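You operate a simulated robot arm through the tools that you are given. There is no shell and no other tool.

The job below is to be done with a simulated robot arm. You get a single attempt, and the scene is never put back.

## Task
Light the stereo microscope at 40 and aim both lamp arms.
Fine: lamp box dial to 0 before its switch goes on; both arms point at the plate.

It is judged by the outcome, as a careful person would: the job done as asked, and still so three seconds after it is handed in. It fails if anything else is knocked over, pushed out of place, dropped, spilled or broken.

## Robot
A 7-joint arm with a fingered hand, fixed in place. Base frame: the origin is on the floor under the middle of its stand, x ahead of it, y to its left, z up. Units: m, rad, N and s.
With the tool pointing down near the work surface it reaches from about 0.2 to 0.8 m from the base axis. Its first joint turns from -2.897 to 2.897 rad. Payload 4.9 kg.
The tool frame sits at the grasp point between the pads (the TCP): z along the fingers, y along the line on which they close. The tips reach 0.032 m beyond it. The gripper opens to 0.192 m; its body begins 0.089 m behind the TCP. The gripper is a hand of 3 fingers: y runs from the thumb to the fingers, the wrist lies at [0, 0, -0.267] in the tool frame, and closing takes about 1.5 s.
Orientation is told as [roll, pitch, yaw] about the base's x, y, z axes, in that order, counted from this pose: with the fingers straight down and closing along the base's y, the tool's x points along the base's -x, its y along +y and its z along -z.

## Interface
- The arm moves only by the tool step_arm. Its argument "motion" is a list of rows, each a list of 6 numbers: the shift along the tool's x, y, z in units of 30 mm (1.0 is 30 mm), then the turn, a rotation vector about the tool's x, y, z in units of 8 degrees (1.0 is 8 degrees). In form: [[dx, dy, dz, wx, wy, wz], ...]. A call has 1 to 20 rows; each row shifts and turns the commanded pose from where the row before left it, along the tool's axes as they then stand. "jaw" is the opening in per cent of the stroke, from 0 (shut) to 100 (fully open), set as the call begins (left out, the last holds). A call with a number of a shift or a turn outside -1 to 1 is refused whole. Each row takes 0.2 s and may step no farther than 0.05 m and 0.15 rad from the row before; otherwise, or with a gripper value out of range, the whole call is refused. A pose out of reach is approached as far as the arm can. The call stops where the force on the tool passes 90 N (or 10 N more than at its start, if that is more) or the arm is blocked; 0.2 s more then pass. The fingers move at their own pace (about 0.153 m/s each) and stop on an object; they squeeze with about 30 N. The grip force told is the motor's: it shows also when the fingers shut on nothing. Time passes only in rows, and 0.2 s behind the last, so rows that do not move let the fingers close. The reply holds the time, the measured pose of the TCP, the force on the tool along the base axes, the opening and the grip force, in the units named above and with some noise, with the torque about the TCP (base axes, N m) and any sound that the robot's microphone picked up, and new pictures: "pictures" is both (left out), scene, wrist or none.
- Cameras (640 x 400 px; columns grow to the right, rows downward): "scene" is fixed at [0.0504, -0.4979, 1.4596]; the picture's right is [0.89, -0.46, 0.00], its down [-0.19, -0.36, -0.92] and it looks along [0.42, 0.81, -0.40] (base axes); focal length 370 px, centre (320, 200). "wrist" rides on the gripper at [0.08, -0.046, -0.113] in the tool frame; the picture's right is [0.50, 0.87, 0.00], its down [-0.67, 0.39, -0.63] and it looks along [-0.55, 0.32, 0.78] (tool axes); focal length 226 px, centre (320, 200). There is no depth. A picture from a camera that has moved, and an enlarged one, comes with that camera's place and axes in the base frame and with its lens.
- set_fingers(finger1, finger2, thumb_bend): sets how far each is bent, from 0 (flat) to 1 (curled in); at 0.3 the hand is open as for a grip, at 0.7 the pads meet at the TCP. One left out holds its place. A second passes; each finger stops where it meets its share of the squeeze, and holds until it gets a number again. A gripper value or a shape takes the hand back. It gives what a move gives, with no picture; readings hold the bend of each and the force on the fingers (four entries, about 0 where the hand has none), thumb and palm.
- set_grasp(shape): the hand has 3 fingers and takes this shape, open, in about a second: jaw (thumb against the fingers, like two jaws); tri (thumb and two fingers); tip (a fingertip pinch); poke (one finger out to press); point (the index stretched); flat (the hand flat); cup (the hand cupped); fist (a fist). The gripper value then closes the fingers along that shape, each until it touches; the sizes above hold for jaw. It gives what a move gives, with no picture.
- inspect(camera, box): a new picture of the part [left, top, right, bottom] of that camera's present view, enlarged. No time passes.
- job_done(): hands the job in; it is judged then, once.

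Places have to be worked out from the pictures, the camera data and where the tool is seen. Open the gripper and draw the arm clear of the work before you hand the job in, unless the task says otherwise.

The tools are called after ">>>" as name(argument=value, ...) on one line, values as JSON. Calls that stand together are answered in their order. step_arm: Moves the arm, as the interface text tells. Its arguments: {"type":"object","properties":{"motion":{"type":"array"},"jaw":{"type":"number"},"pictures":{"type":"string","enum":["both","scene","wrist","none"]}},"required":["motion"]} The other tools are called the same way: set_grasp (shape) gives the hand a shape; set_fingers (finger1, finger2, thumb_bend) moves the fingers one by one; inspect (camera, box) takes an enlarged picture of a part of a camera's view; job_done () hands the job in.

At the start:

```text
time_s: 0.0
tcp_pos: [0.4857, 0.284, 1.2324]
tcp_rot: [0.001, -0.001, -0.001]
ft_force: [-0.6, 0.2, 0.5]
moment: [0.02, -0.04, -0.02]
gripper_width: 0.192
grasp_force: 0.1
shape: jaw
bend: [0.3, 0.3, 0.3]
finger forces: [0.0, 0.0, 0.0, 0.0, 0.1, 0.1]
```

scene: 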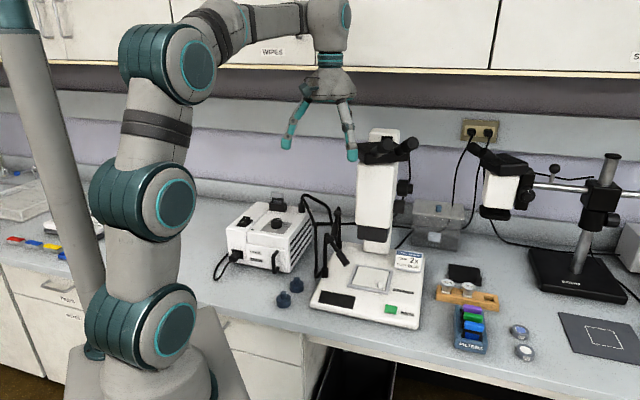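
wrist: 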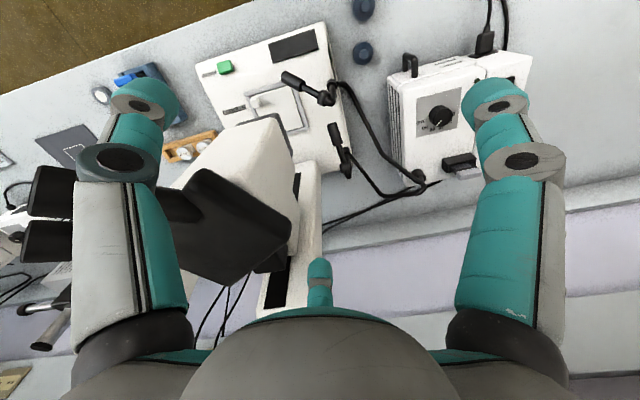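

I see the stereo microscope with a cold-light box to its left and two gooseneck arms. I start by enlarging the pictures to make out the dials and switches.

>>> inspect(camera="scene", box=[200, 170, 440, 320])

>>> inspect(camera="scene", box=[210, 185, 330, 260])

>>> inspect(camera="wrist", box=[380, 40, 540, 190])

>>> inspect(camera="wrist", box=[190, 20, 430, 220])

```text
2.67 times, centred on (320, 245) of scene
camera zoom: at [0.0504, -0.4979, 1.4596], right [0.89, -0.46, 0.0], down [-0.19, -0.36, -0.92], along [0.42, 0.81, -0.4], focal length 988 px, centre (320, 80)
```

zoom: 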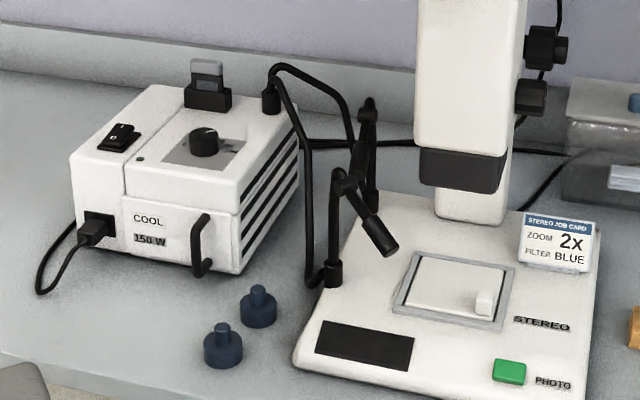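

```text
5.33 times, centred on (270, 222) of scene
camera zoom: at [0.0504, -0.4979, 1.4596], right [0.89, -0.46, 0.0], down [-0.19, -0.36, -0.92], along [0.42, 0.81, -0.4], focal length 1976 px, centre (587, 80)
```

zoom: 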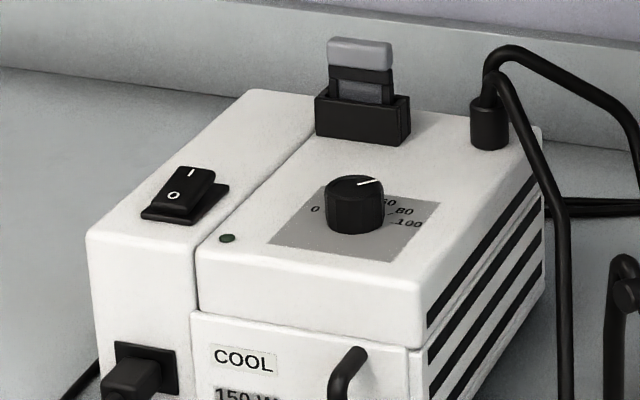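

```text
2.67 times, centred on (460, 115) of wrist
camera zoom: at [0.4073, 0.2376, 1.3459], right [-0.5, 0.87, 0.0], down [0.67, 0.39, 0.63], along [0.55, 0.32, -0.78], focal length 603 px, centre (-53, 427)
```

zoom: 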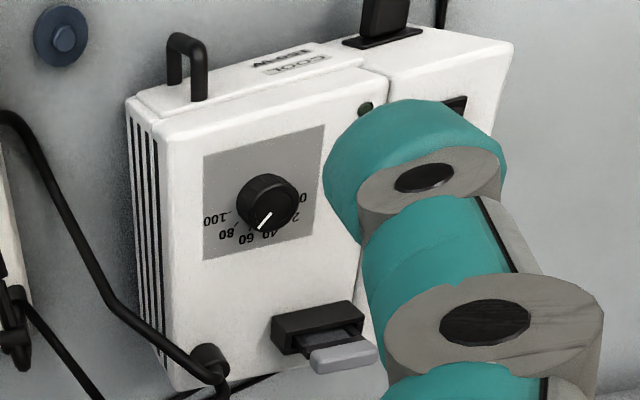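

```text
2.00 times, centred on (310, 120) of wrist
camera zoom: at [0.4073, 0.2376, 1.3459], right [-0.5, 0.87, 0.0], down [0.67, 0.39, 0.63], along [0.55, 0.32, -0.78], focal length 452 px, centre (340, 360)
```

zoom: 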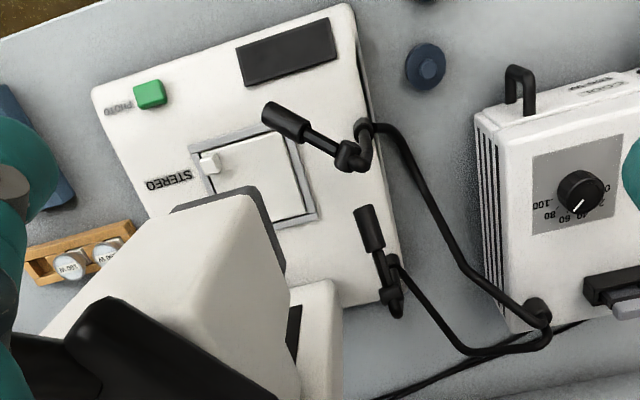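

The dial reads about 50, and the switch appears to be off, with its "I" end raised. I raise no risk by moving the camera up and left of the box for a closer look at the dial, switch and arms.

>>> step_arm(motion=[[0.84, 0.77, 0.4, 0, 0, 0], [0.84, 0.77, 0.4, 0, 0, 0], [0.84, 0.77, 0.4, 0, 0, 0], [0.84, 0.77, 0.4, 0, 0, 0], [0.84, 0.77, 0.4, 0, 0, 0], [0.84, 0.77, 0.4, 0, 0, 0], [0.84, 0.77, 0.4, 0, 0, 0]])

```text
time_s: 1.6
tcp_pos: [0.3103, 0.4463, 1.1499]
tcp_rot: [-0.001, 0.0, 0.001]
ft_force: [0.4, 0.4, -0.5]
moment: [0.01, -0.01, -0.03]
gripper_width: 0.1919
grasp_force: 0.0
shape: jaw
bend: [0.3, 0.3, 0.3]
finger forces: [0.0, 0.0, 0.1, 0.0, 0.0, 0.0]
camera wrist: at [0.2298, 0.3992, 1.2622], right [-0.5, 0.87, 0.0], down [0.67, 0.39, 0.63], along [0.55, 0.32, -0.78], focal length 226 px, centre (320, 200)
```

scene: 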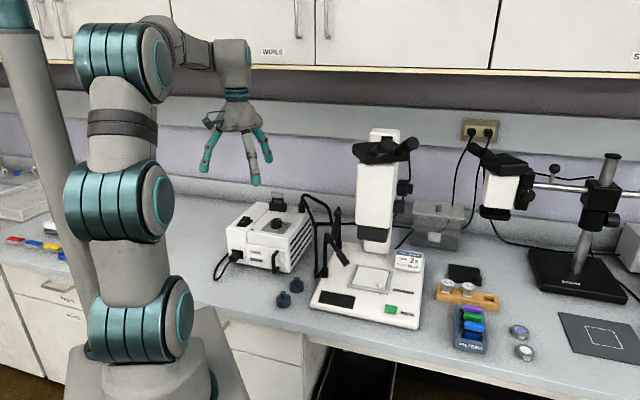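
wrist: 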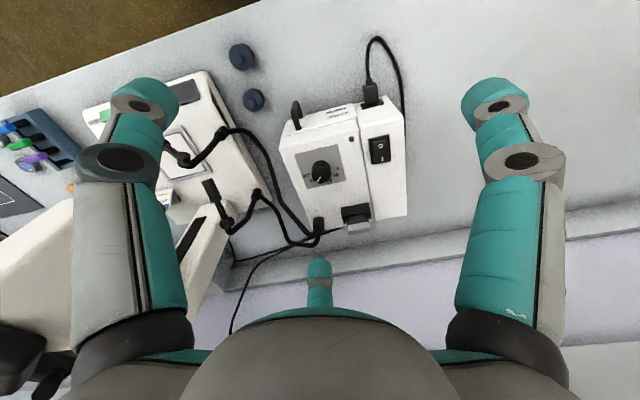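

The lamp box is now well in the wrist view, so I enlarge the dial/switch and the lamp arms.

>>> inspect(camera="wrist", box=[272, 90, 416, 240])

>>> inspect(camera="wrist", box=[300, 130, 364, 200])

>>> inspect(camera="wrist", box=[150, 90, 310, 250])

>>> inspect(camera="scene", box=[300, 185, 400, 285])

```text
2.67 times, centred on (344, 165) of wrist
camera zoom: at [0.2298, 0.3992, 1.2622], right [-0.5, 0.87, 0.0], down [0.67, 0.39, 0.63], along [0.55, 0.32, -0.78], focal length 603 px, centre (256, 293)
```

zoom: 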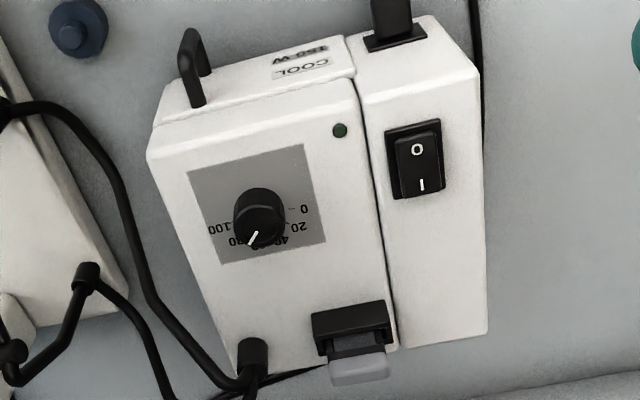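

```text
5.71 times, centred on (332, 165) of wrist
camera zoom: at [0.2298, 0.3992, 1.2622], right [-0.5, 0.87, 0.0], down [0.67, 0.39, 0.63], along [0.55, 0.32, -0.78], focal length 1292 px, centre (251, 400)
```

zoom: 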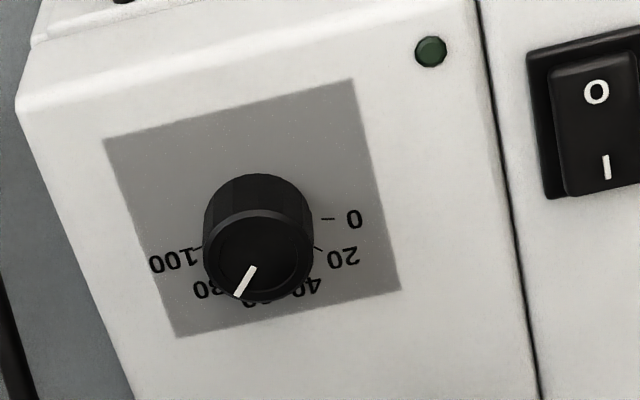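

```text
2.50 times, centred on (230, 170) of wrist
camera zoom: at [0.2298, 0.3992, 1.2622], right [-0.5, 0.87, 0.0], down [0.67, 0.39, 0.63], along [0.55, 0.32, -0.78], focal length 565 px, centre (545, 275)
```

zoom: 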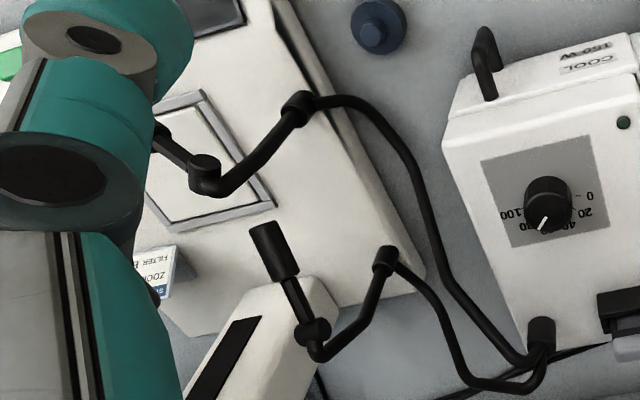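

```text
4.00 times, centred on (350, 235) of scene
camera zoom: at [0.0504, -0.4979, 1.4596], right [0.89, -0.46, 0.0], down [-0.19, -0.36, -0.92], along [0.42, 0.81, -0.4], focal length 1482 px, centre (200, 60)
```

zoom: 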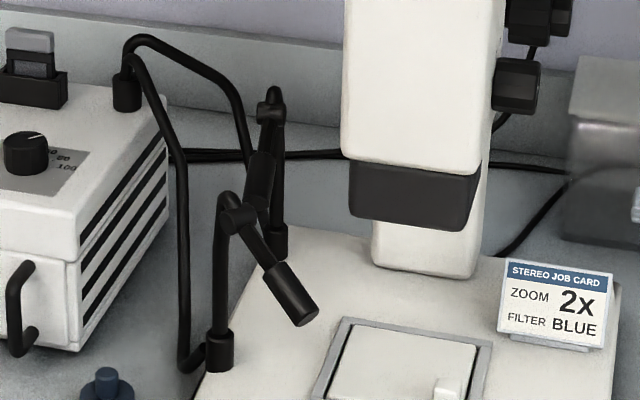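

The knob top sits at about (0.416, 0.509, 0.928) and the box top at z≈0.904, with the pointer near 75 and the switch off. Before approaching, I check in free air how the hand closes.

>>> step_arm(motion=[[0, 0, 0, 0, 0, 0], [0, 0, 0, 0, 0, 0], [0, 0, 0, 0, 0, 0], [0, 0, 0, 0, 0, 0], [0, 0, 0, 0, 0, 0]], jaw=20)

```text
time_s: 2.8
tcp_pos: [0.3105, 0.445, 1.1496]
tcp_rot: [0.0, 0.001, 0.001]
ft_force: [0.1, -0.2, -0.6]
moment: [0.01, 0.0, 0.0]
gripper_width: 0.0391
grasp_force: 0.0
shape: jaw
bend: [0.77, 0.77, 0.7]
finger forces: [0.1, 0.0, 0.0, 0.0, 0.0, 0.0]
camera wrist: at [0.2301, 0.3991, 1.2623], right [-0.5, 0.87, 0.0], down [0.67, 0.39, 0.63], along [0.55, 0.32, -0.78], focal length 226 px, centre (320, 200)
```

scene: 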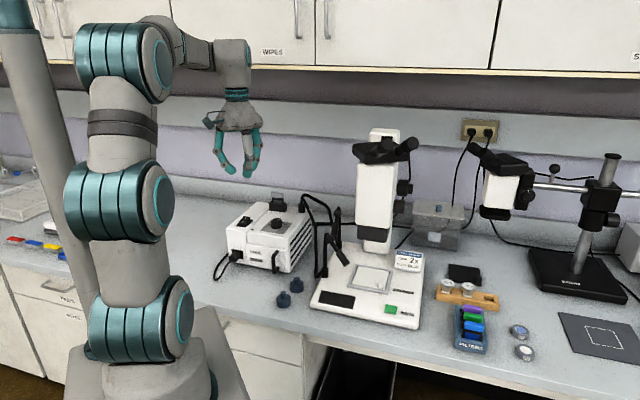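
wrist: 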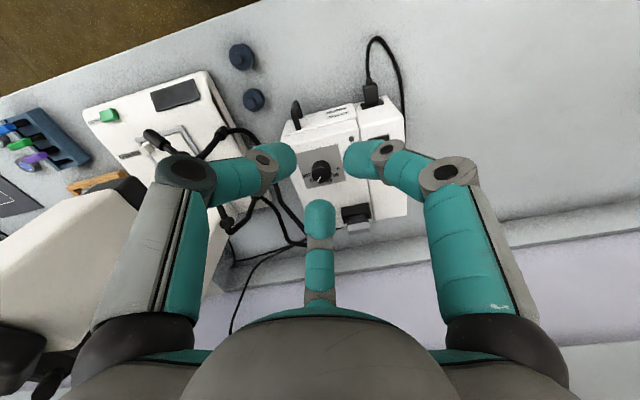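

The jaw shape closes three fingers 120° apart, with knuckles reaching about 0.085 m out. That is tight beside the filter slot and tube socket, so I look at the "tip" shape.

>>> set_grasp(shape="tip")

>>> step_arm(motion=[[0, 0, 0, 0, 0, 0]])

```text
time_s: 3.7
tcp_pos: [0.3084, 0.4451, 1.1503]
tcp_rot: [-0.002, 0.001, 0.0]
ft_force: [-0.2, 0.3, 0.5]
moment: [-0.01, 0.02, -0.03]
gripper_width: 0.192
grasp_force: 0.0
shape: tip
bend: [0.3, 0.3, 0.3]
finger forces: [0.1, 0.0, 0.0, 0.0, 0.0, 0.0]
```

```text
time_s: 4.1
tcp_pos: [0.309, 0.4463, 1.1499]
tcp_rot: [-0.001, -0.001, -0.001]
ft_force: [-1.4, 0.0, 0.1]
moment: [-0.01, -0.01, -0.02]
gripper_width: 0.192
grasp_force: 0.1
shape: tip
bend: [0.3, 0.3, 0.3]
finger forces: [0.0, 0.1, 0.1, 0.0, 0.0, 0.0]
camera wrist: at [0.2301, 0.3991, 1.2623], right [-0.5, 0.87, 0.0], down [0.67, 0.39, 0.63], along [0.55, 0.32, -0.78], focal length 226 px, centre (320, 200)
```

scene: 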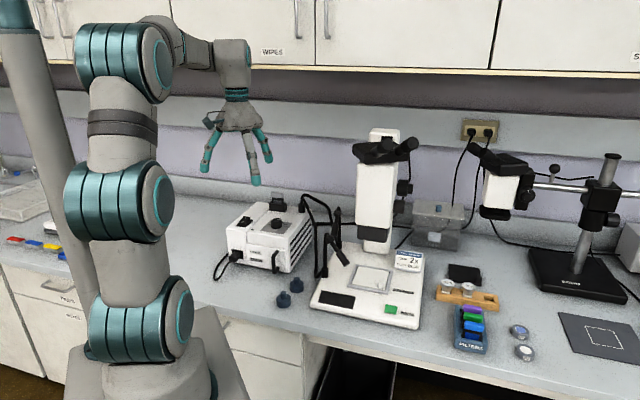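
wrist: 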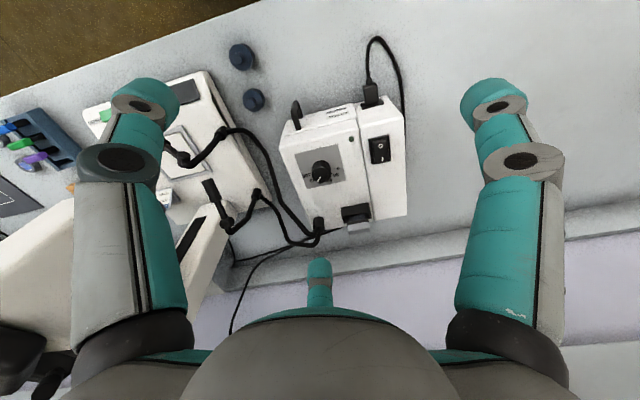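

The "tip" shape opens the same way as jaw. Triangulation puts the filter handle at (0.464, 0.619, 0.968) and the tube socket at (0.529, 0.564, 0.939), both 0.11 m or more from the knob, so a nearly closed hand clears them. I return to the jaw shape and yaw -45° while moving above the knob.

>>> set_grasp(shape="jaw")

>>> step_arm(motion=[[0, 0, 0, 0, 0, 1], [0, 0, 0, 0, 0, 1], [0, 0, 0, 0, 0, 1], [0, 0, 0, 0, 0, 1], [0, 0, 0, 0, 0, 1], [0, 0, 0, 0, 0, 0.625], [-0.2, 0.806, 0.6, 0, 0, 0], [-0.2, 0.806, 0.6, 0, 0, 0], [-0.2, 0.806, 0.6, 0, 0, 0], [-0.2, 0.806, 0.6, 0, 0, 0], [-0.2, 0.806, 0.6, 0, 0, 0]], jaw=35)

```text
time_s: 5.0
tcp_pos: [0.3103, 0.4451, 1.1502]
tcp_rot: [0.001, -0.001, 0.0]
ft_force: [0.3, -0.8, 0.8]
moment: [0.01, -0.04, 0.02]
gripper_width: 0.192
grasp_force: 0.1
shape: jaw
bend: [0.3, 0.3, 0.3]
finger forces: [0.1, 0.0, 0.0, 0.0, 0.0, 0.1]
```

```text
time_s: 7.4
tcp_pos: [0.4169, 0.5103, 1.0589]
tcp_rot: [0.001, 0.001, -0.786]
ft_force: [0.5, 0.1, 0.3]
moment: [0.01, 0.02, 0.04]
gripper_width: 0.0677
grasp_force: 0.1
shape: jaw
bend: [0.44, 0.44, 0.7]
finger forces: [0.0, 0.1, 0.0, 0.1, 0.0, 0.0]
camera wrist: at [0.3288, 0.5331, 1.1724], right [0.26, 0.97, 0.0], down [0.75, -0.2, 0.63], along [0.61, -0.16, -0.78], focal length 226 px, centre (320, 200)
```

scene: 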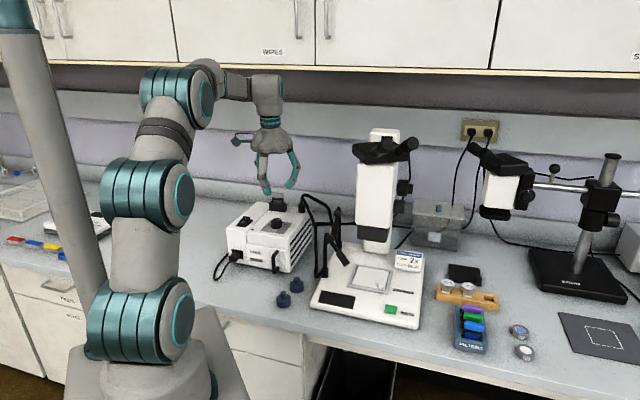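
wrist: 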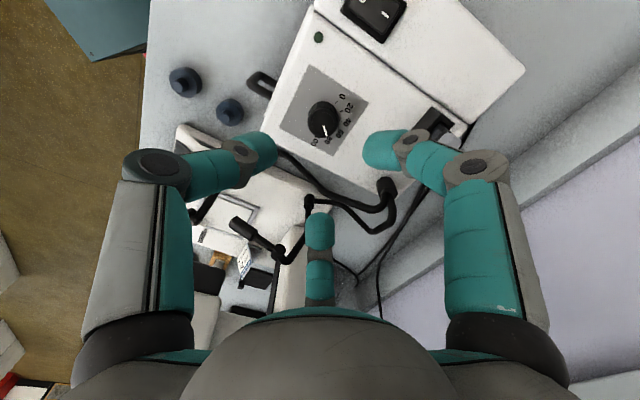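

The hand is 0.13 m above the knob with the fingers in the free sectors. I enlarge the dial to refine its centre and scale.

>>> inspect(camera="wrist", box=[270, 60, 380, 170])

>>> inspect(camera="scene", box=[215, 130, 335, 280])

```text
3.64 times, centred on (325, 115) of wrist
camera zoom: at [0.3288, 0.5331, 1.1724], right [0.26, 0.97, 0.0], down [0.75, -0.2, 0.63], along [0.61, -0.16, -0.78], focal length 822 px, centre (302, 509)
```

zoom: 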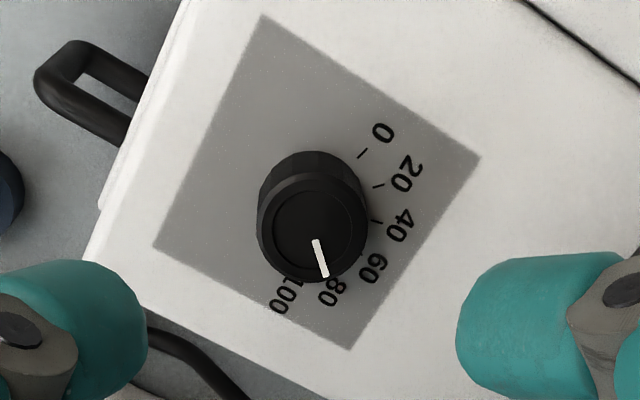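

```text
2.67 times, centred on (275, 205) of scene
camera zoom: at [0.0504, -0.4979, 1.4596], right [0.89, -0.46, 0.0], down [-0.19, -0.36, -0.92], along [0.42, 0.81, -0.4], focal length 988 px, centre (440, 187)
```

zoom: 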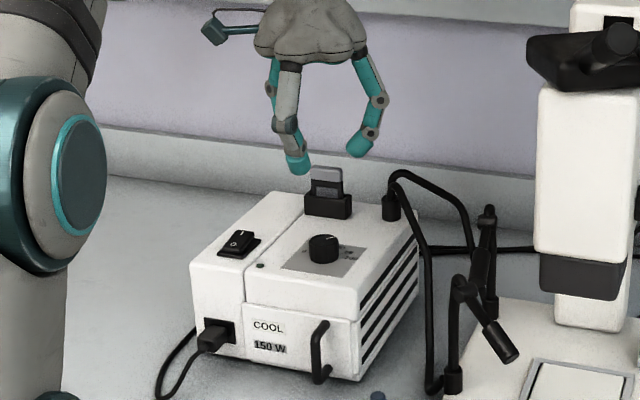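

The scale reads 0 at 119°, 40 at 59° and 100 at -30°, at 30° per 20, with the pointer at 2°, about 78. The knob centre is near (0.4167, 0.512), so I descend part way with the opening narrowed.

>>> step_arm(motion=[[0, 0.03, 0.7, 0, 0, 0], [0, 0, 0.7, 0, 0, 0], [0, 0, 0.7, 0, 0, 0], [0, 0, 0.7, 0, 0, 0]], jaw=31)

>>> inspect(camera="scene", box=[225, 130, 335, 270])

>>> inspect(camera="wrist", box=[220, 80, 420, 260])

```text
time_s: 8.4
tcp_pos: [0.4161, 0.5105, 0.9746]
tcp_rot: [0.0, -0.002, -0.785]
ft_force: [-0.1, 0.1, 0.4]
moment: [-0.01, 0.0, 0.01]
gripper_width: 0.0596
grasp_force: 0.0
shape: jaw
bend: [0.47, 0.47, 0.7]
finger forces: [0.1, 0.0, 0.0, 0.0, 0.0, 0.1]
camera wrist: at [0.3287, 0.5346, 1.0875], right [0.26, 0.97, 0.0], down [0.75, -0.2, 0.63], along [0.61, -0.16, -0.78], focal length 226 px, centre (320, 200)
```

scene: 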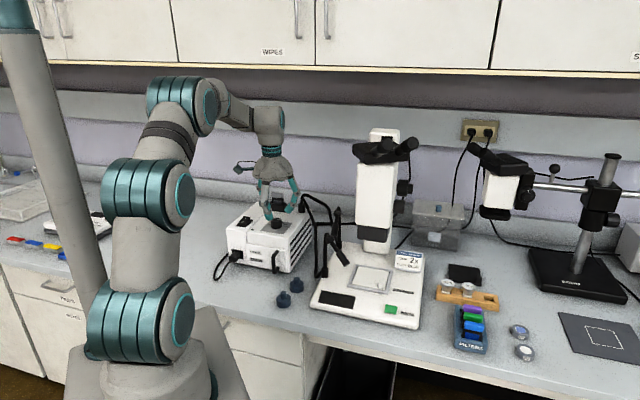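
wrist: 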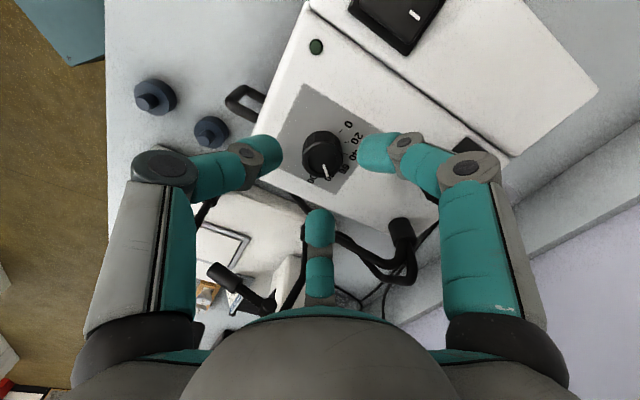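

```text
2.86 times, centred on (280, 200) of scene
camera zoom: at [0.0504, -0.4979, 1.4596], right [0.89, -0.46, 0.0], down [-0.19, -0.36, -0.92], along [0.42, 0.81, -0.4], focal length 1059 px, centre (434, 200)
```

zoom: 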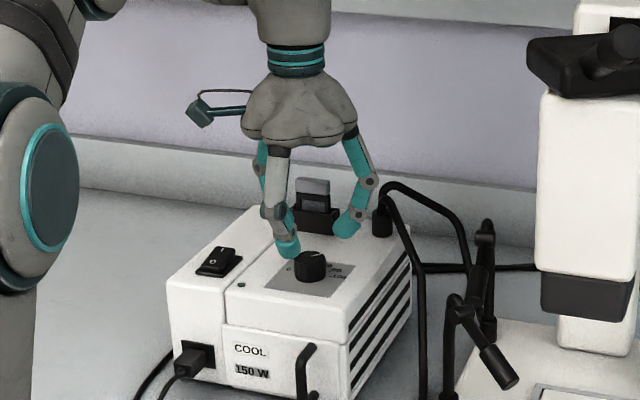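

```text
2.22 times, centred on (320, 170) of wrist
camera zoom: at [0.3287, 0.5346, 1.0875], right [0.26, 0.97, 0.0], down [0.75, -0.2, 0.63], along [0.61, -0.16, -0.78], focal length 502 px, centre (320, 267)
```

zoom: 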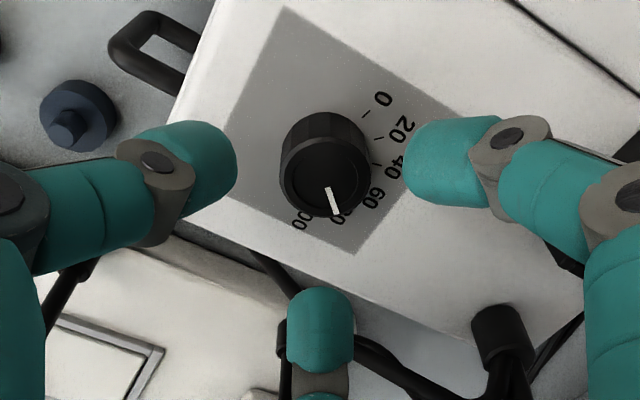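

The knob is centred to within about 3 mm at (0.418, 0.513). I nudge over, descend the last 30 mm so the tips sit just above the box top, and close on the knob.

>>> step_arm(motion=[[0, 0.1, 0.5, 0, 0, 0], [0, 0, 0.52, 0, 0, 0], [0, 0, 0, 0, 0, 0]], pictures="wrist")

>>> inspect(camera="scene", box=[235, 160, 325, 250])

```text
time_s: 9.2
tcp_pos: [0.42, 0.5132, 0.9452]
tcp_rot: [-0.001, 0.001, -0.785]
ft_force: [-0.2, 0.0, 0.3]
moment: [-0.02, 0.0, 0.02]
gripper_width: 0.0601
grasp_force: 0.1
shape: jaw
bend: [0.47, 0.47, 0.7]
finger forces: [0.1, 0.1, 0.0, 0.1, 0.0, 0.1]
camera wrist: at [0.3305, 0.5359, 1.0574], right [0.26, 0.97, 0.0], down [0.75, -0.2, 0.63], along [0.61, -0.16, -0.78], focal length 226 px, centre (320, 200)
```

wrist: 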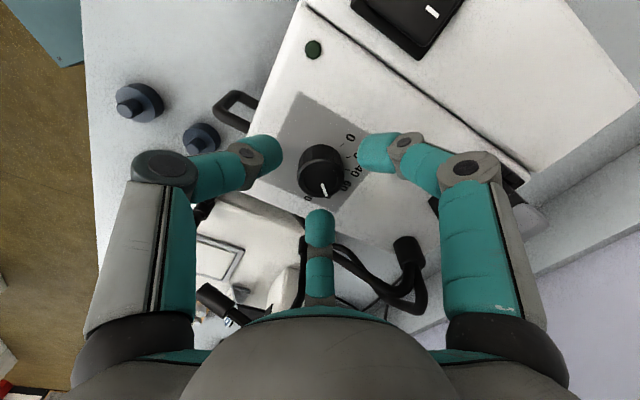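

```text
4.44 times, centred on (280, 205) of scene
camera zoom: at [0.0504, -0.4979, 1.4596], right [0.89, -0.46, 0.0], down [-0.19, -0.36, -0.92], along [0.42, 0.81, -0.4], focal length 1647 px, centre (498, 178)
```

zoom: 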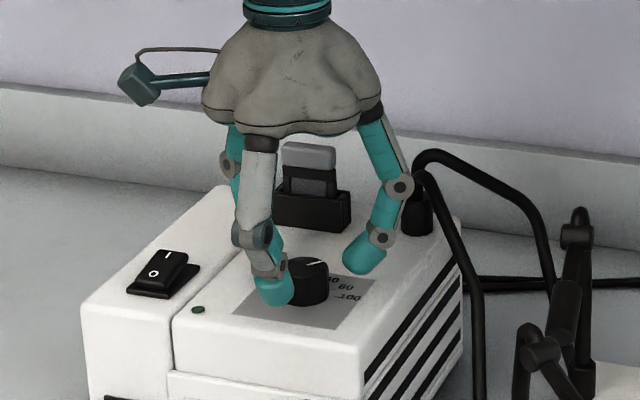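

The knob lies on the hand axis with the three tips around it, so I close the fingers.

>>> step_arm(motion=[[0, 0, 0, 0, 0, 0], [0, 0, 0, 0, 0, 0], [0, 0, 0, 0, 0, 0], [0, 0, 0, 0, 0, 0], [0, 0, 0, 0, 0, 0]], jaw=0, pictures="wrist")

>>> inspect(camera="wrist", box=[240, 100, 400, 240])

>>> inspect(camera="scene", box=[235, 160, 325, 250])

```text
time_s: 10.4
tcp_pos: [0.4198, 0.5144, 0.9487]
tcp_rot: [0.007, 0.001, -0.783]
ft_force: [0.6, 4.1, 27.5]
moment: [0.23, 0.0, 0.01]
gripper_width: 0.0259
grasp_force: 30.0
shape: jaw
bend: [0.76, 0.77, 0.7]
finger forces: [40.8, 31.3, 0.0, 0.0, 41.3, 0.1]
camera wrist: at [0.3308, 0.5366, 1.0608], right [0.26, 0.97, 0.01], down [0.75, -0.2, 0.63], along [0.61, -0.16, -0.77], focal length 226 px, centre (320, 200)
```

wrist: 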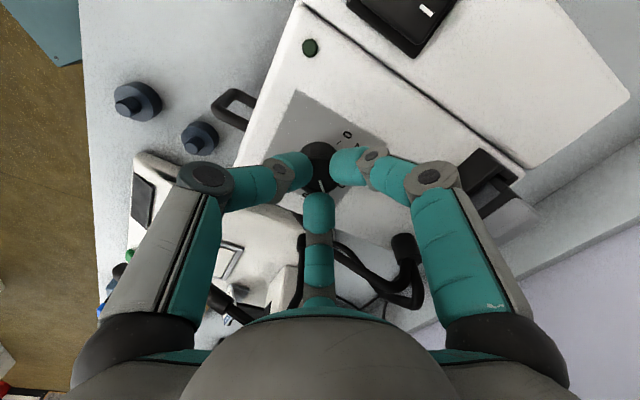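

```text
2.86 times, centred on (320, 170) of wrist
camera zoom: at [0.3308, 0.5366, 1.0608], right [0.26, 0.97, 0.01], down [0.75, -0.2, 0.63], along [0.61, -0.16, -0.77], focal length 646 px, centre (320, 286)
```

zoom: 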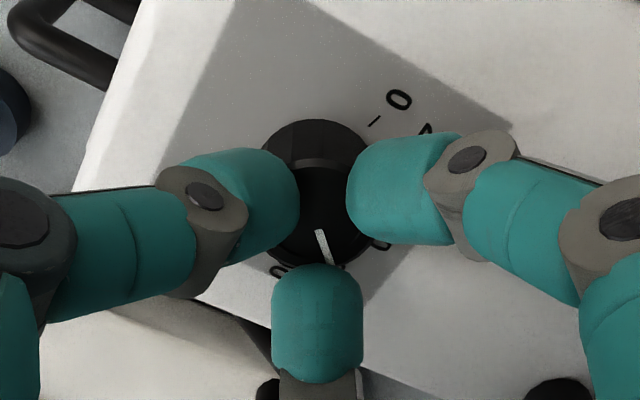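

```text
4.44 times, centred on (280, 205) of scene
camera zoom: at [0.0504, -0.4979, 1.4596], right [0.89, -0.46, 0.0], down [-0.19, -0.36, -0.92], along [0.42, 0.81, -0.4], focal length 1647 px, centre (498, 178)
```

zoom: 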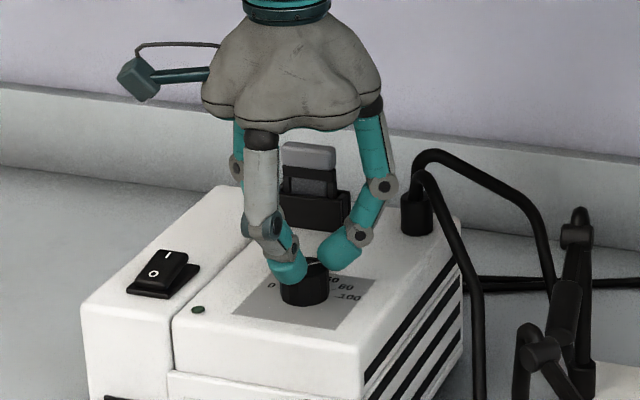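

The grip closed on the knob's top edge and pushed the hand up, with 27 N upward and a 26 mm width, so it is too high. I open slightly, lower about 9 mm and regrip.

>>> step_arm(motion=[[0, 0, 0, 0, 0, 0], [0, 0, 0, 0, 0, 0], [0, 0, 0.15, 0, 0, 0], [0, 0, 0.13, 0, 0, 0], [0, 0, 0, 0, 0, 0]], jaw=27, pictures="wrist")

>>> inspect(camera="wrist", box=[240, 100, 400, 240])

>>> inspect(camera="scene", box=[235, 160, 325, 250])

```text
time_s: 11.6
tcp_pos: [0.419, 0.5133, 0.935]
tcp_rot: [-0.001, 0.001, -0.785]
ft_force: [-0.8, 1.1, -1.0]
moment: [0.05, 0.03, 0.0]
gripper_width: 0.0517
grasp_force: 0.0
shape: jaw
bend: [0.49, 0.49, 0.7]
finger forces: [0.0, 0.0, 0.1, 0.0, 0.1, 0.0]
camera wrist: at [0.3304, 0.5359, 1.0486], right [0.26, 0.97, 0.0], down [0.75, -0.2, 0.63], along [0.61, -0.16, -0.78], focal length 226 px, centre (320, 200)
```

wrist: 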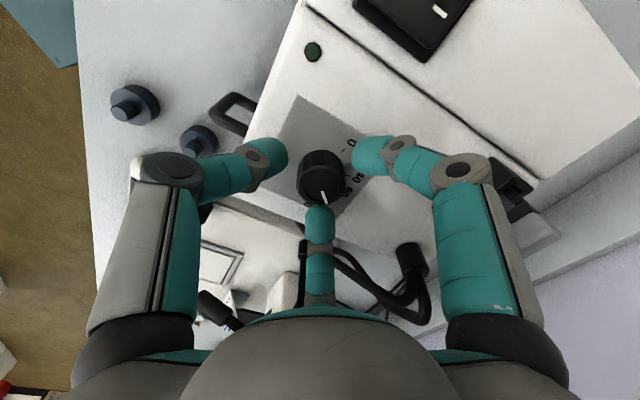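

```text
2.86 times, centred on (320, 170) of wrist
camera zoom: at [0.3304, 0.5359, 1.0486], right [0.26, 0.97, 0.0], down [0.75, -0.2, 0.63], along [0.61, -0.16, -0.78], focal length 646 px, centre (320, 286)
```

zoom: 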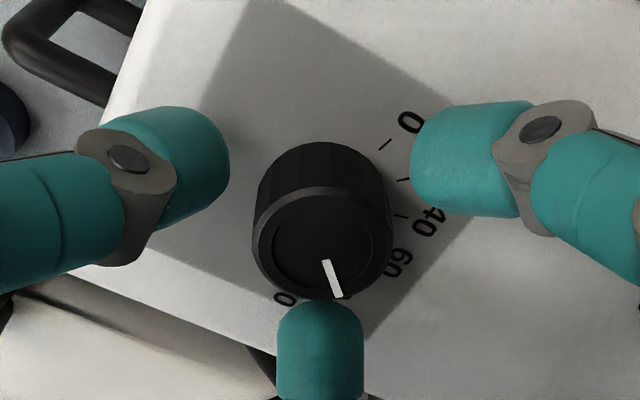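

```text
4.44 times, centred on (280, 205) of scene
camera zoom: at [0.0504, -0.4979, 1.4596], right [0.89, -0.46, 0.0], down [-0.19, -0.36, -0.92], along [0.42, 0.81, -0.4], focal length 1647 px, centre (498, 178)
```

zoom: 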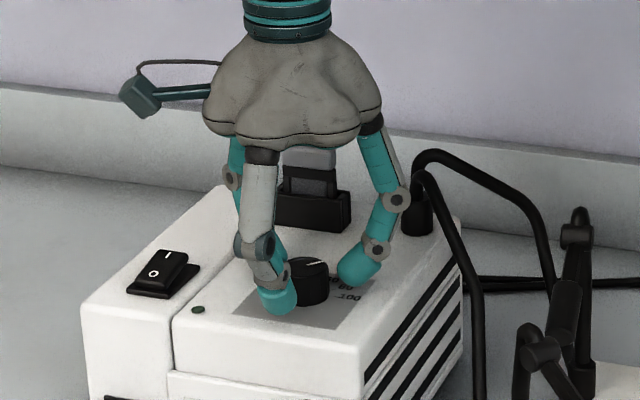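

There is still no contact with the box at TCP z=0.935, and the tips now surround the knob body. I centre by 2 mm, lower 3 mm more and close.

>>> step_arm(motion=[[0.05, -0.05, 0.1, 0, 0, 0], [0, 0, 0, 0, 0, 0]], pictures="none")

>>> step_arm(motion=[[0, 0, 0, 0, 0, 0], [0, 0, 0, 0, 0, 0], [0, 0, 0, 0, 0, 0], [0, 0, 0, 0, 0, 0]], jaw=0, pictures="wrist")

>>> inspect(camera="wrist", box=[240, 100, 400, 240])

>>> inspect(camera="scene", box=[235, 160, 325, 250])

```text
time_s: 12.2
tcp_pos: [0.4167, 0.5123, 0.9328]
tcp_rot: [-0.001, 0.001, -0.784]
ft_force: [-0.3, 0.7, -0.8]
moment: [-0.03, -0.01, 0.0]
gripper_width: 0.0517
grasp_force: 0.0
shape: jaw
bend: [0.49, 0.49, 0.7]
finger forces: [0.0, 0.0, 0.0, 0.1, 0.0, 0.0]
```

```text
time_s: 13.2
tcp_pos: [0.4158, 0.5125, 0.9326]
tcp_rot: [-0.001, -0.001, -0.785]
ft_force: [-1.1, -0.3, -4.6]
moment: [-0.02, 0.0, 0.03]
gripper_width: 0.0281
grasp_force: 29.7
shape: jaw
bend: [0.76, 0.77, 0.7]
finger forces: [25.7, 26.8, 0.0, 0.0, 26.9, 0.0]
camera wrist: at [0.3284, 0.536, 1.0456], right [0.26, 0.97, 0.0], down [0.75, -0.2, 0.63], along [0.61, -0.16, -0.78], focal length 226 px, centre (320, 200)
```

wrist: 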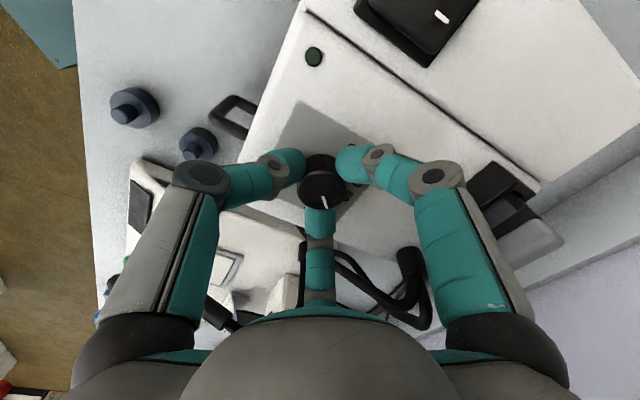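

```text
2.86 times, centred on (320, 170) of wrist
camera zoom: at [0.3284, 0.536, 1.0456], right [0.26, 0.97, 0.0], down [0.75, -0.2, 0.63], along [0.61, -0.16, -0.78], focal length 646 px, centre (320, 286)
```

zoom: 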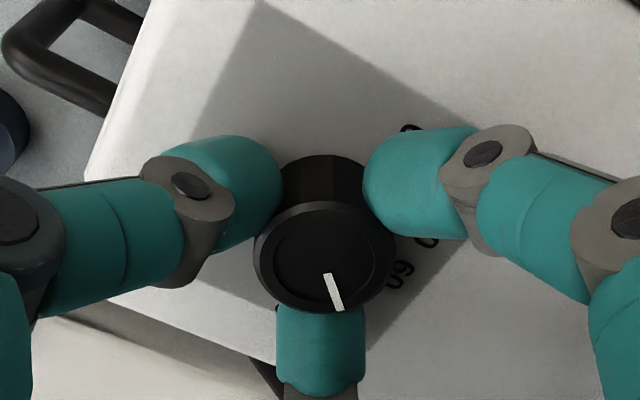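

```text
4.44 times, centred on (280, 205) of scene
camera zoom: at [0.0504, -0.4979, 1.4596], right [0.89, -0.46, 0.0], down [-0.19, -0.36, -0.92], along [0.42, 0.81, -0.4], focal length 1647 px, centre (498, 178)
```

zoom: 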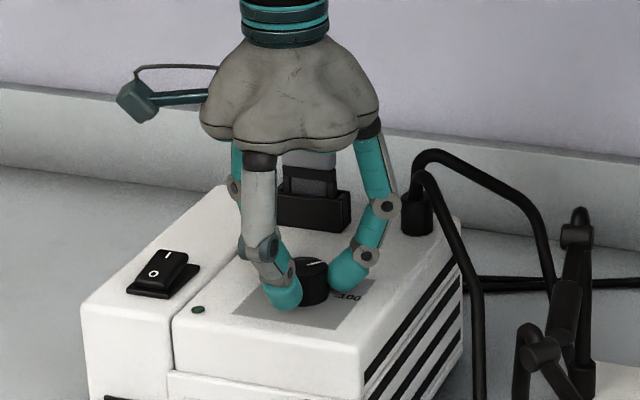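

This is a good, even grip of about 26 N per finger on the knob's side with the pointer visible. I turn 16° counter-clockwise seen from above, towards 0, as a first test.

>>> step_arm(motion=[[0, 0, 0, 0, 0, -0.5], [0, 0, 0, 0, 0, -0.5], [0, 0, 0, 0, 0, -0.5], [0, 0, 0, 0, 0, -0.5]], pictures="wrist")

>>> inspect(camera="wrist", box=[240, 100, 400, 240])

```text
time_s: 14.2
tcp_pos: [0.4172, 0.5121, 0.9331]
tcp_rot: [-0.002, 0.001, -0.504]
ft_force: [-4.8, -6.5, -3.9]
moment: [-0.23, 0.14, -0.04]
gripper_width: 0.0279
grasp_force: 29.6
shape: jaw
bend: [0.76, 0.77, 0.7]
finger forces: [25.1, 26.2, 0.1, 0.0, 33.0, 0.0]
camera wrist: at [0.3257, 0.5103, 1.0456], right [-0.02, 1.0, 0.0], down [0.78, 0.02, 0.63], along [0.63, 0.01, -0.78], focal length 226 px, centre (320, 200)
```

wrist: 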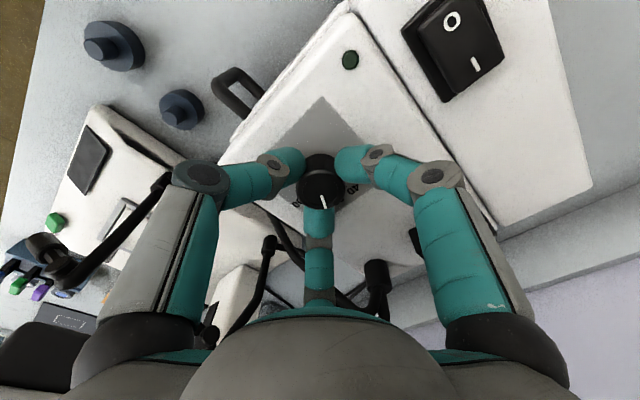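

```text
2.86 times, centred on (320, 170) of wrist
camera zoom: at [0.3257, 0.5103, 1.0456], right [-0.02, 1.0, 0.0], down [0.78, 0.02, 0.63], along [0.63, 0.01, -0.78], focal length 646 px, centre (320, 286)
```

zoom: 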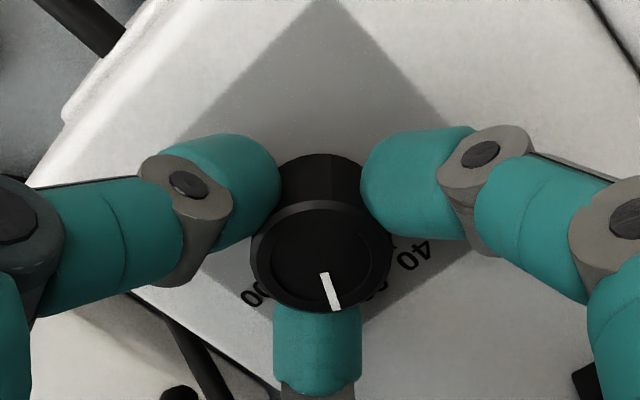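

The knob turns with the hand without slipping. I carry on counter-clockwise by 48°, watching the forces.

>>> step_arm(motion=[[0, 0, 0, 0, 0, -0.75], [0, 0, 0, 0, 0, -0.75], [0, 0, 0, 0, 0, -0.75], [0, 0, 0, 0, 0, -0.75], [0, 0, 0, 0, 0, -0.75], [0, 0, 0, 0, 0, -0.75], [0, 0, 0, 0, 0, -0.75], [0, 0, 0, 0, 0, -0.75]])

>>> inspect(camera="wrist", box=[240, 100, 400, 240])

>>> inspect(camera="scene", box=[235, 160, 325, 250])

```text
time_s: 16.0
tcp_pos: [0.4174, 0.5128, 0.9325]
tcp_rot: [-0.002, 0.0, 0.333]
ft_force: [3.7, -19.0, -4.4]
moment: [-0.64, -0.15, -0.09]
gripper_width: 0.0283
grasp_force: 29.9
shape: jaw
bend: [0.76, 0.77, 0.7]
finger forces: [23.5, 24.2, 0.0, 0.0, 38.9, 0.0]
camera wrist: at [0.3582, 0.4421, 1.0458], right [-0.76, 0.65, 0.0], down [0.51, 0.59, 0.63], along [0.41, 0.48, -0.78], focal length 226 px, centre (320, 200)
```

scene: 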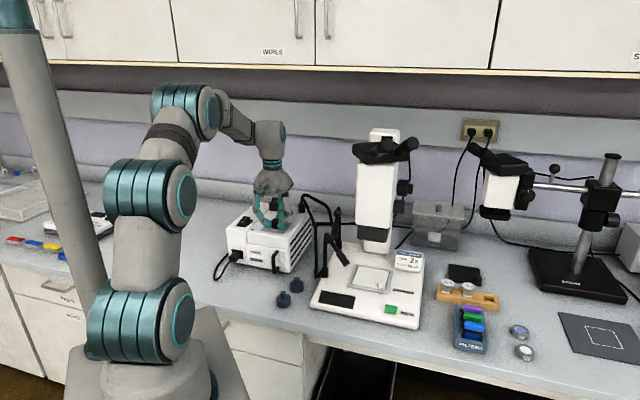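
wrist: 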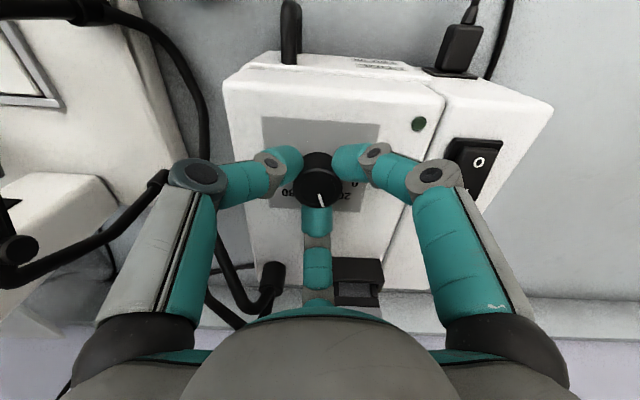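

```text
2.86 times, centred on (320, 170) of wrist
camera zoom: at [0.3582, 0.4421, 1.0458], right [-0.76, 0.65, 0.0], down [0.51, 0.59, 0.63], along [0.41, 0.48, -0.78], focal length 646 px, centre (320, 286)
```

zoom: 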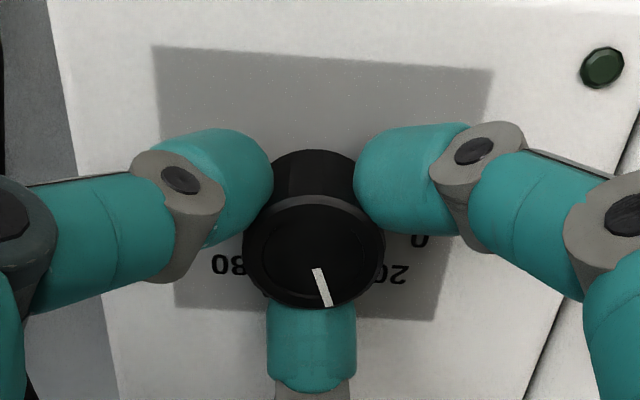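

```text
4.44 times, centred on (280, 205) of scene
camera zoom: at [0.0504, -0.4979, 1.4596], right [0.89, -0.46, 0.0], down [-0.19, -0.36, -0.92], along [0.42, 0.81, -0.4], focal length 1647 px, centre (498, 178)
```

zoom: 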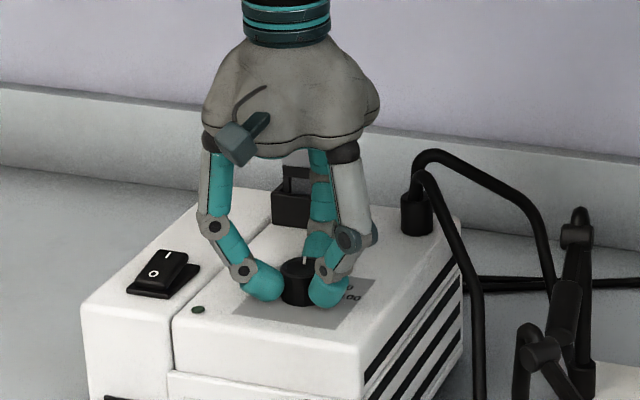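

The knob follows with no slip, though a 19 N side load has built up because it sits about 2 mm off the hand's centre. I shift 2 mm to relieve that and turn another 24°.

>>> step_arm(motion=[[0.01, -0.07, 0, 0, 0, 0], [0, 0, 0, 0, 0, -0.75], [0, 0, 0, 0, 0, -0.75], [0, 0, 0, 0, 0, -0.75], [0, 0, 0, 0, 0, -0.75]], pictures="wrist")

>>> inspect(camera="wrist", box=[240, 100, 400, 240])

```text
time_s: 17.2
tcp_pos: [0.4188, 0.5106, 0.9327]
tcp_rot: [0.0, 0.0, 0.754]
ft_force: [8.0, -10.9, -7.6]
moment: [-0.38, -0.3, -0.03]
gripper_width: 0.0283
grasp_force: 30.1
shape: jaw
bend: [0.76, 0.77, 0.7]
finger forces: [24.1, 25.6, 0.1, 0.0, 35.5, 0.1]
camera wrist: at [0.3923, 0.4221, 1.0458], right [-0.96, 0.29, 0.0], down [0.23, 0.74, 0.63], along [0.18, 0.6, -0.78], focal length 226 px, centre (320, 200)
```

wrist: 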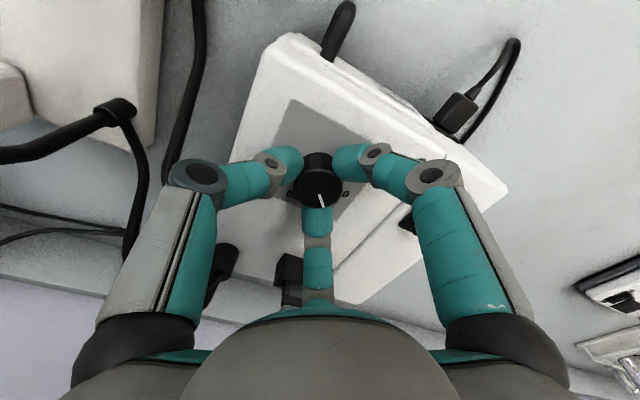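

```text
2.86 times, centred on (320, 170) of wrist
camera zoom: at [0.3923, 0.4221, 1.0458], right [-0.96, 0.29, 0.0], down [0.23, 0.74, 0.63], along [0.18, 0.6, -0.78], focal length 646 px, centre (320, 286)
```

zoom: 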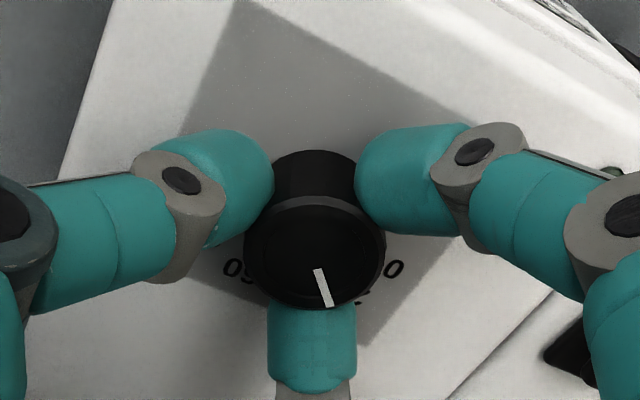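

The pointer is now near 20, at yaw 43°. I relieve the remaining side load and turn the last 29° to 0.

>>> step_arm(motion=[[0.007, -0.057, 0, 0, 0, 0], [0, 0, 0, 0, 0, -0.75], [0, 0, 0, 0, 0, -0.75], [0, 0, 0, 0, 0, -0.75], [0, 0, 0, 0, 0, -0.75], [0, 0, 0, 0, 0, -0.6]], pictures="wrist")

>>> inspect(camera="wrist", box=[240, 100, 400, 240])

>>> inspect(camera="scene", box=[235, 160, 325, 250])

```text
time_s: 18.6
tcp_pos: [0.4194, 0.51, 0.9341]
tcp_rot: [0.0, 0.0, 1.255]
ft_force: [13.7, -4.1, -7.7]
moment: [-0.15, -0.51, -0.08]
gripper_width: 0.0283
grasp_force: 30.3
shape: jaw
bend: [0.76, 0.77, 0.7]
finger forces: [23.1, 26.2, 0.0, 0.1, 35.5, 0.0]
camera wrist: at [0.439, 0.4191, 1.0458], right [-0.98, -0.21, 0.0], down [-0.16, 0.76, 0.63], along [-0.13, 0.62, -0.78], focal length 226 px, centre (320, 200)
```

wrist: 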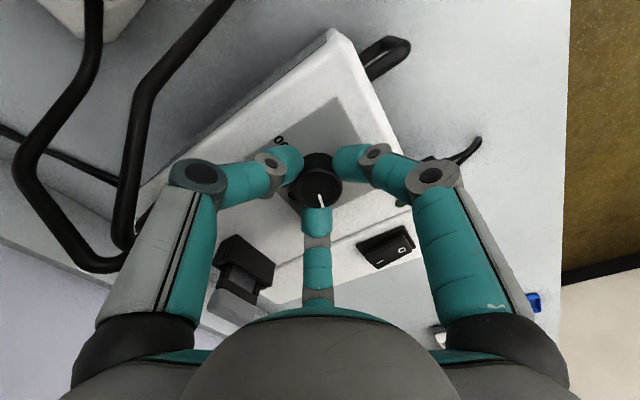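

```text
2.86 times, centred on (320, 170) of wrist
camera zoom: at [0.439, 0.4191, 1.0458], right [-0.98, -0.21, 0.0], down [-0.16, 0.76, 0.63], along [-0.13, 0.62, -0.78], focal length 646 px, centre (320, 286)
```

zoom: 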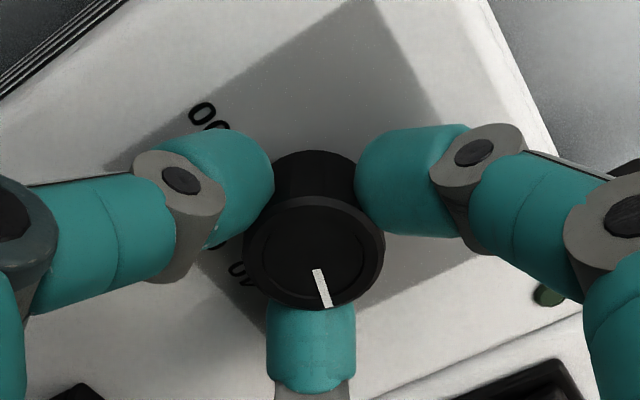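

```text
4.44 times, centred on (280, 205) of scene
camera zoom: at [0.0504, -0.4979, 1.4596], right [0.89, -0.46, 0.0], down [-0.19, -0.36, -0.92], along [0.42, 0.81, -0.4], focal length 1647 px, centre (498, 178)
```

zoom: 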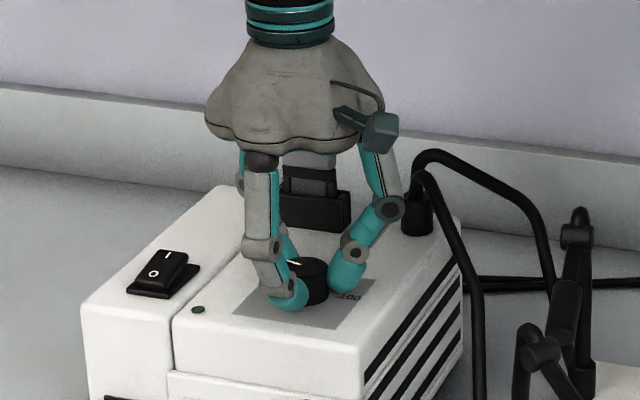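

By the hand's turn, the pointer should be at 119°, which is 0. I open the fingers a little and check the reading.

>>> step_arm(motion=[[0, 0, 0, 0, 0, 0], [0, 0, 0, 0, 0, 0], [0, 0, 0, 0, 0, 0]], jaw=29, pictures="wrist")

>>> inspect(camera="wrist", box=[240, 100, 400, 240])

>>> inspect(camera="scene", box=[245, 190, 305, 240])

```text
time_s: 19.4
tcp_pos: [0.4187, 0.5102, 0.9334]
tcp_rot: [0.0, 0.0, 1.253]
ft_force: [-0.3, -0.6, 0.5]
moment: [-0.04, 0.0, -0.02]
gripper_width: 0.0555
grasp_force: 0.1
shape: jaw
bend: [0.48, 0.48, 0.7]
finger forces: [0.0, 0.1, 0.0, 0.1, 0.0, 0.0]
camera wrist: at [0.4379, 0.4194, 1.0461], right [-0.98, -0.21, 0.0], down [-0.16, 0.76, 0.63], along [-0.13, 0.62, -0.78], focal length 226 px, centre (320, 200)
```

wrist: 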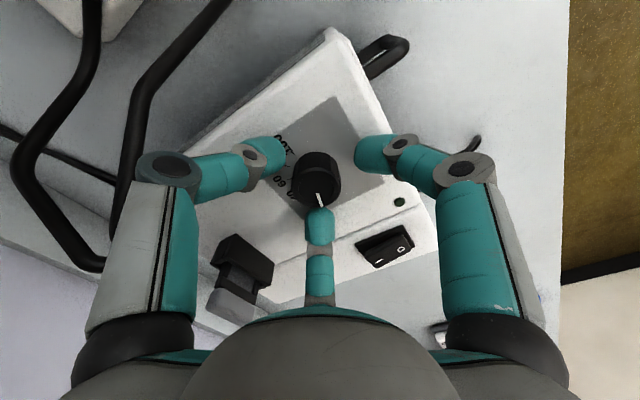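

```text
2.86 times, centred on (320, 170) of wrist
camera zoom: at [0.4379, 0.4194, 1.0461], right [-0.98, -0.21, 0.0], down [-0.16, 0.76, 0.63], along [-0.13, 0.62, -0.78], focal length 646 px, centre (320, 286)
```

zoom: 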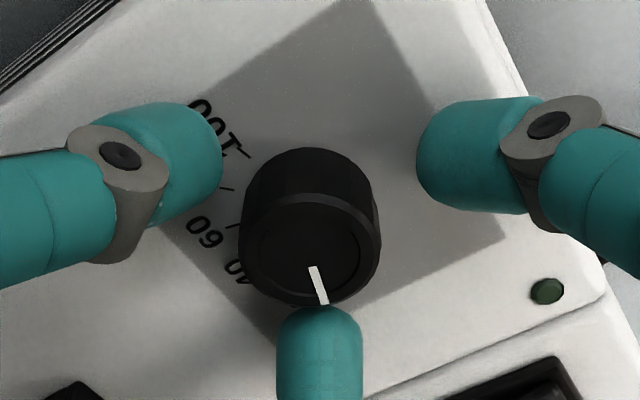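

```text
8.00 times, centred on (275, 215) of scene
camera zoom: at [0.0504, -0.4979, 1.4596], right [0.89, -0.46, 0.0], down [-0.19, -0.36, -0.92], along [0.42, 0.81, -0.4], focal length 2964 px, centre (680, 80)
```

zoom: 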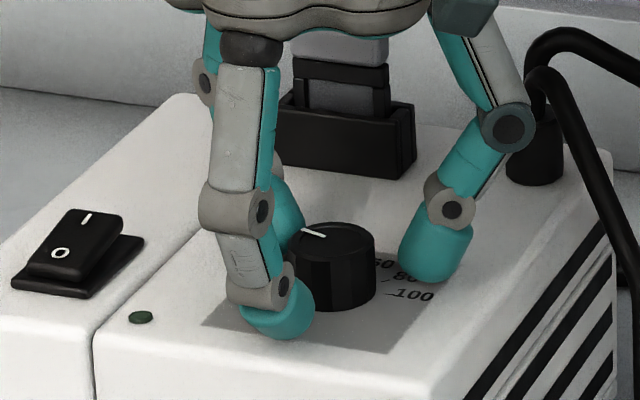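

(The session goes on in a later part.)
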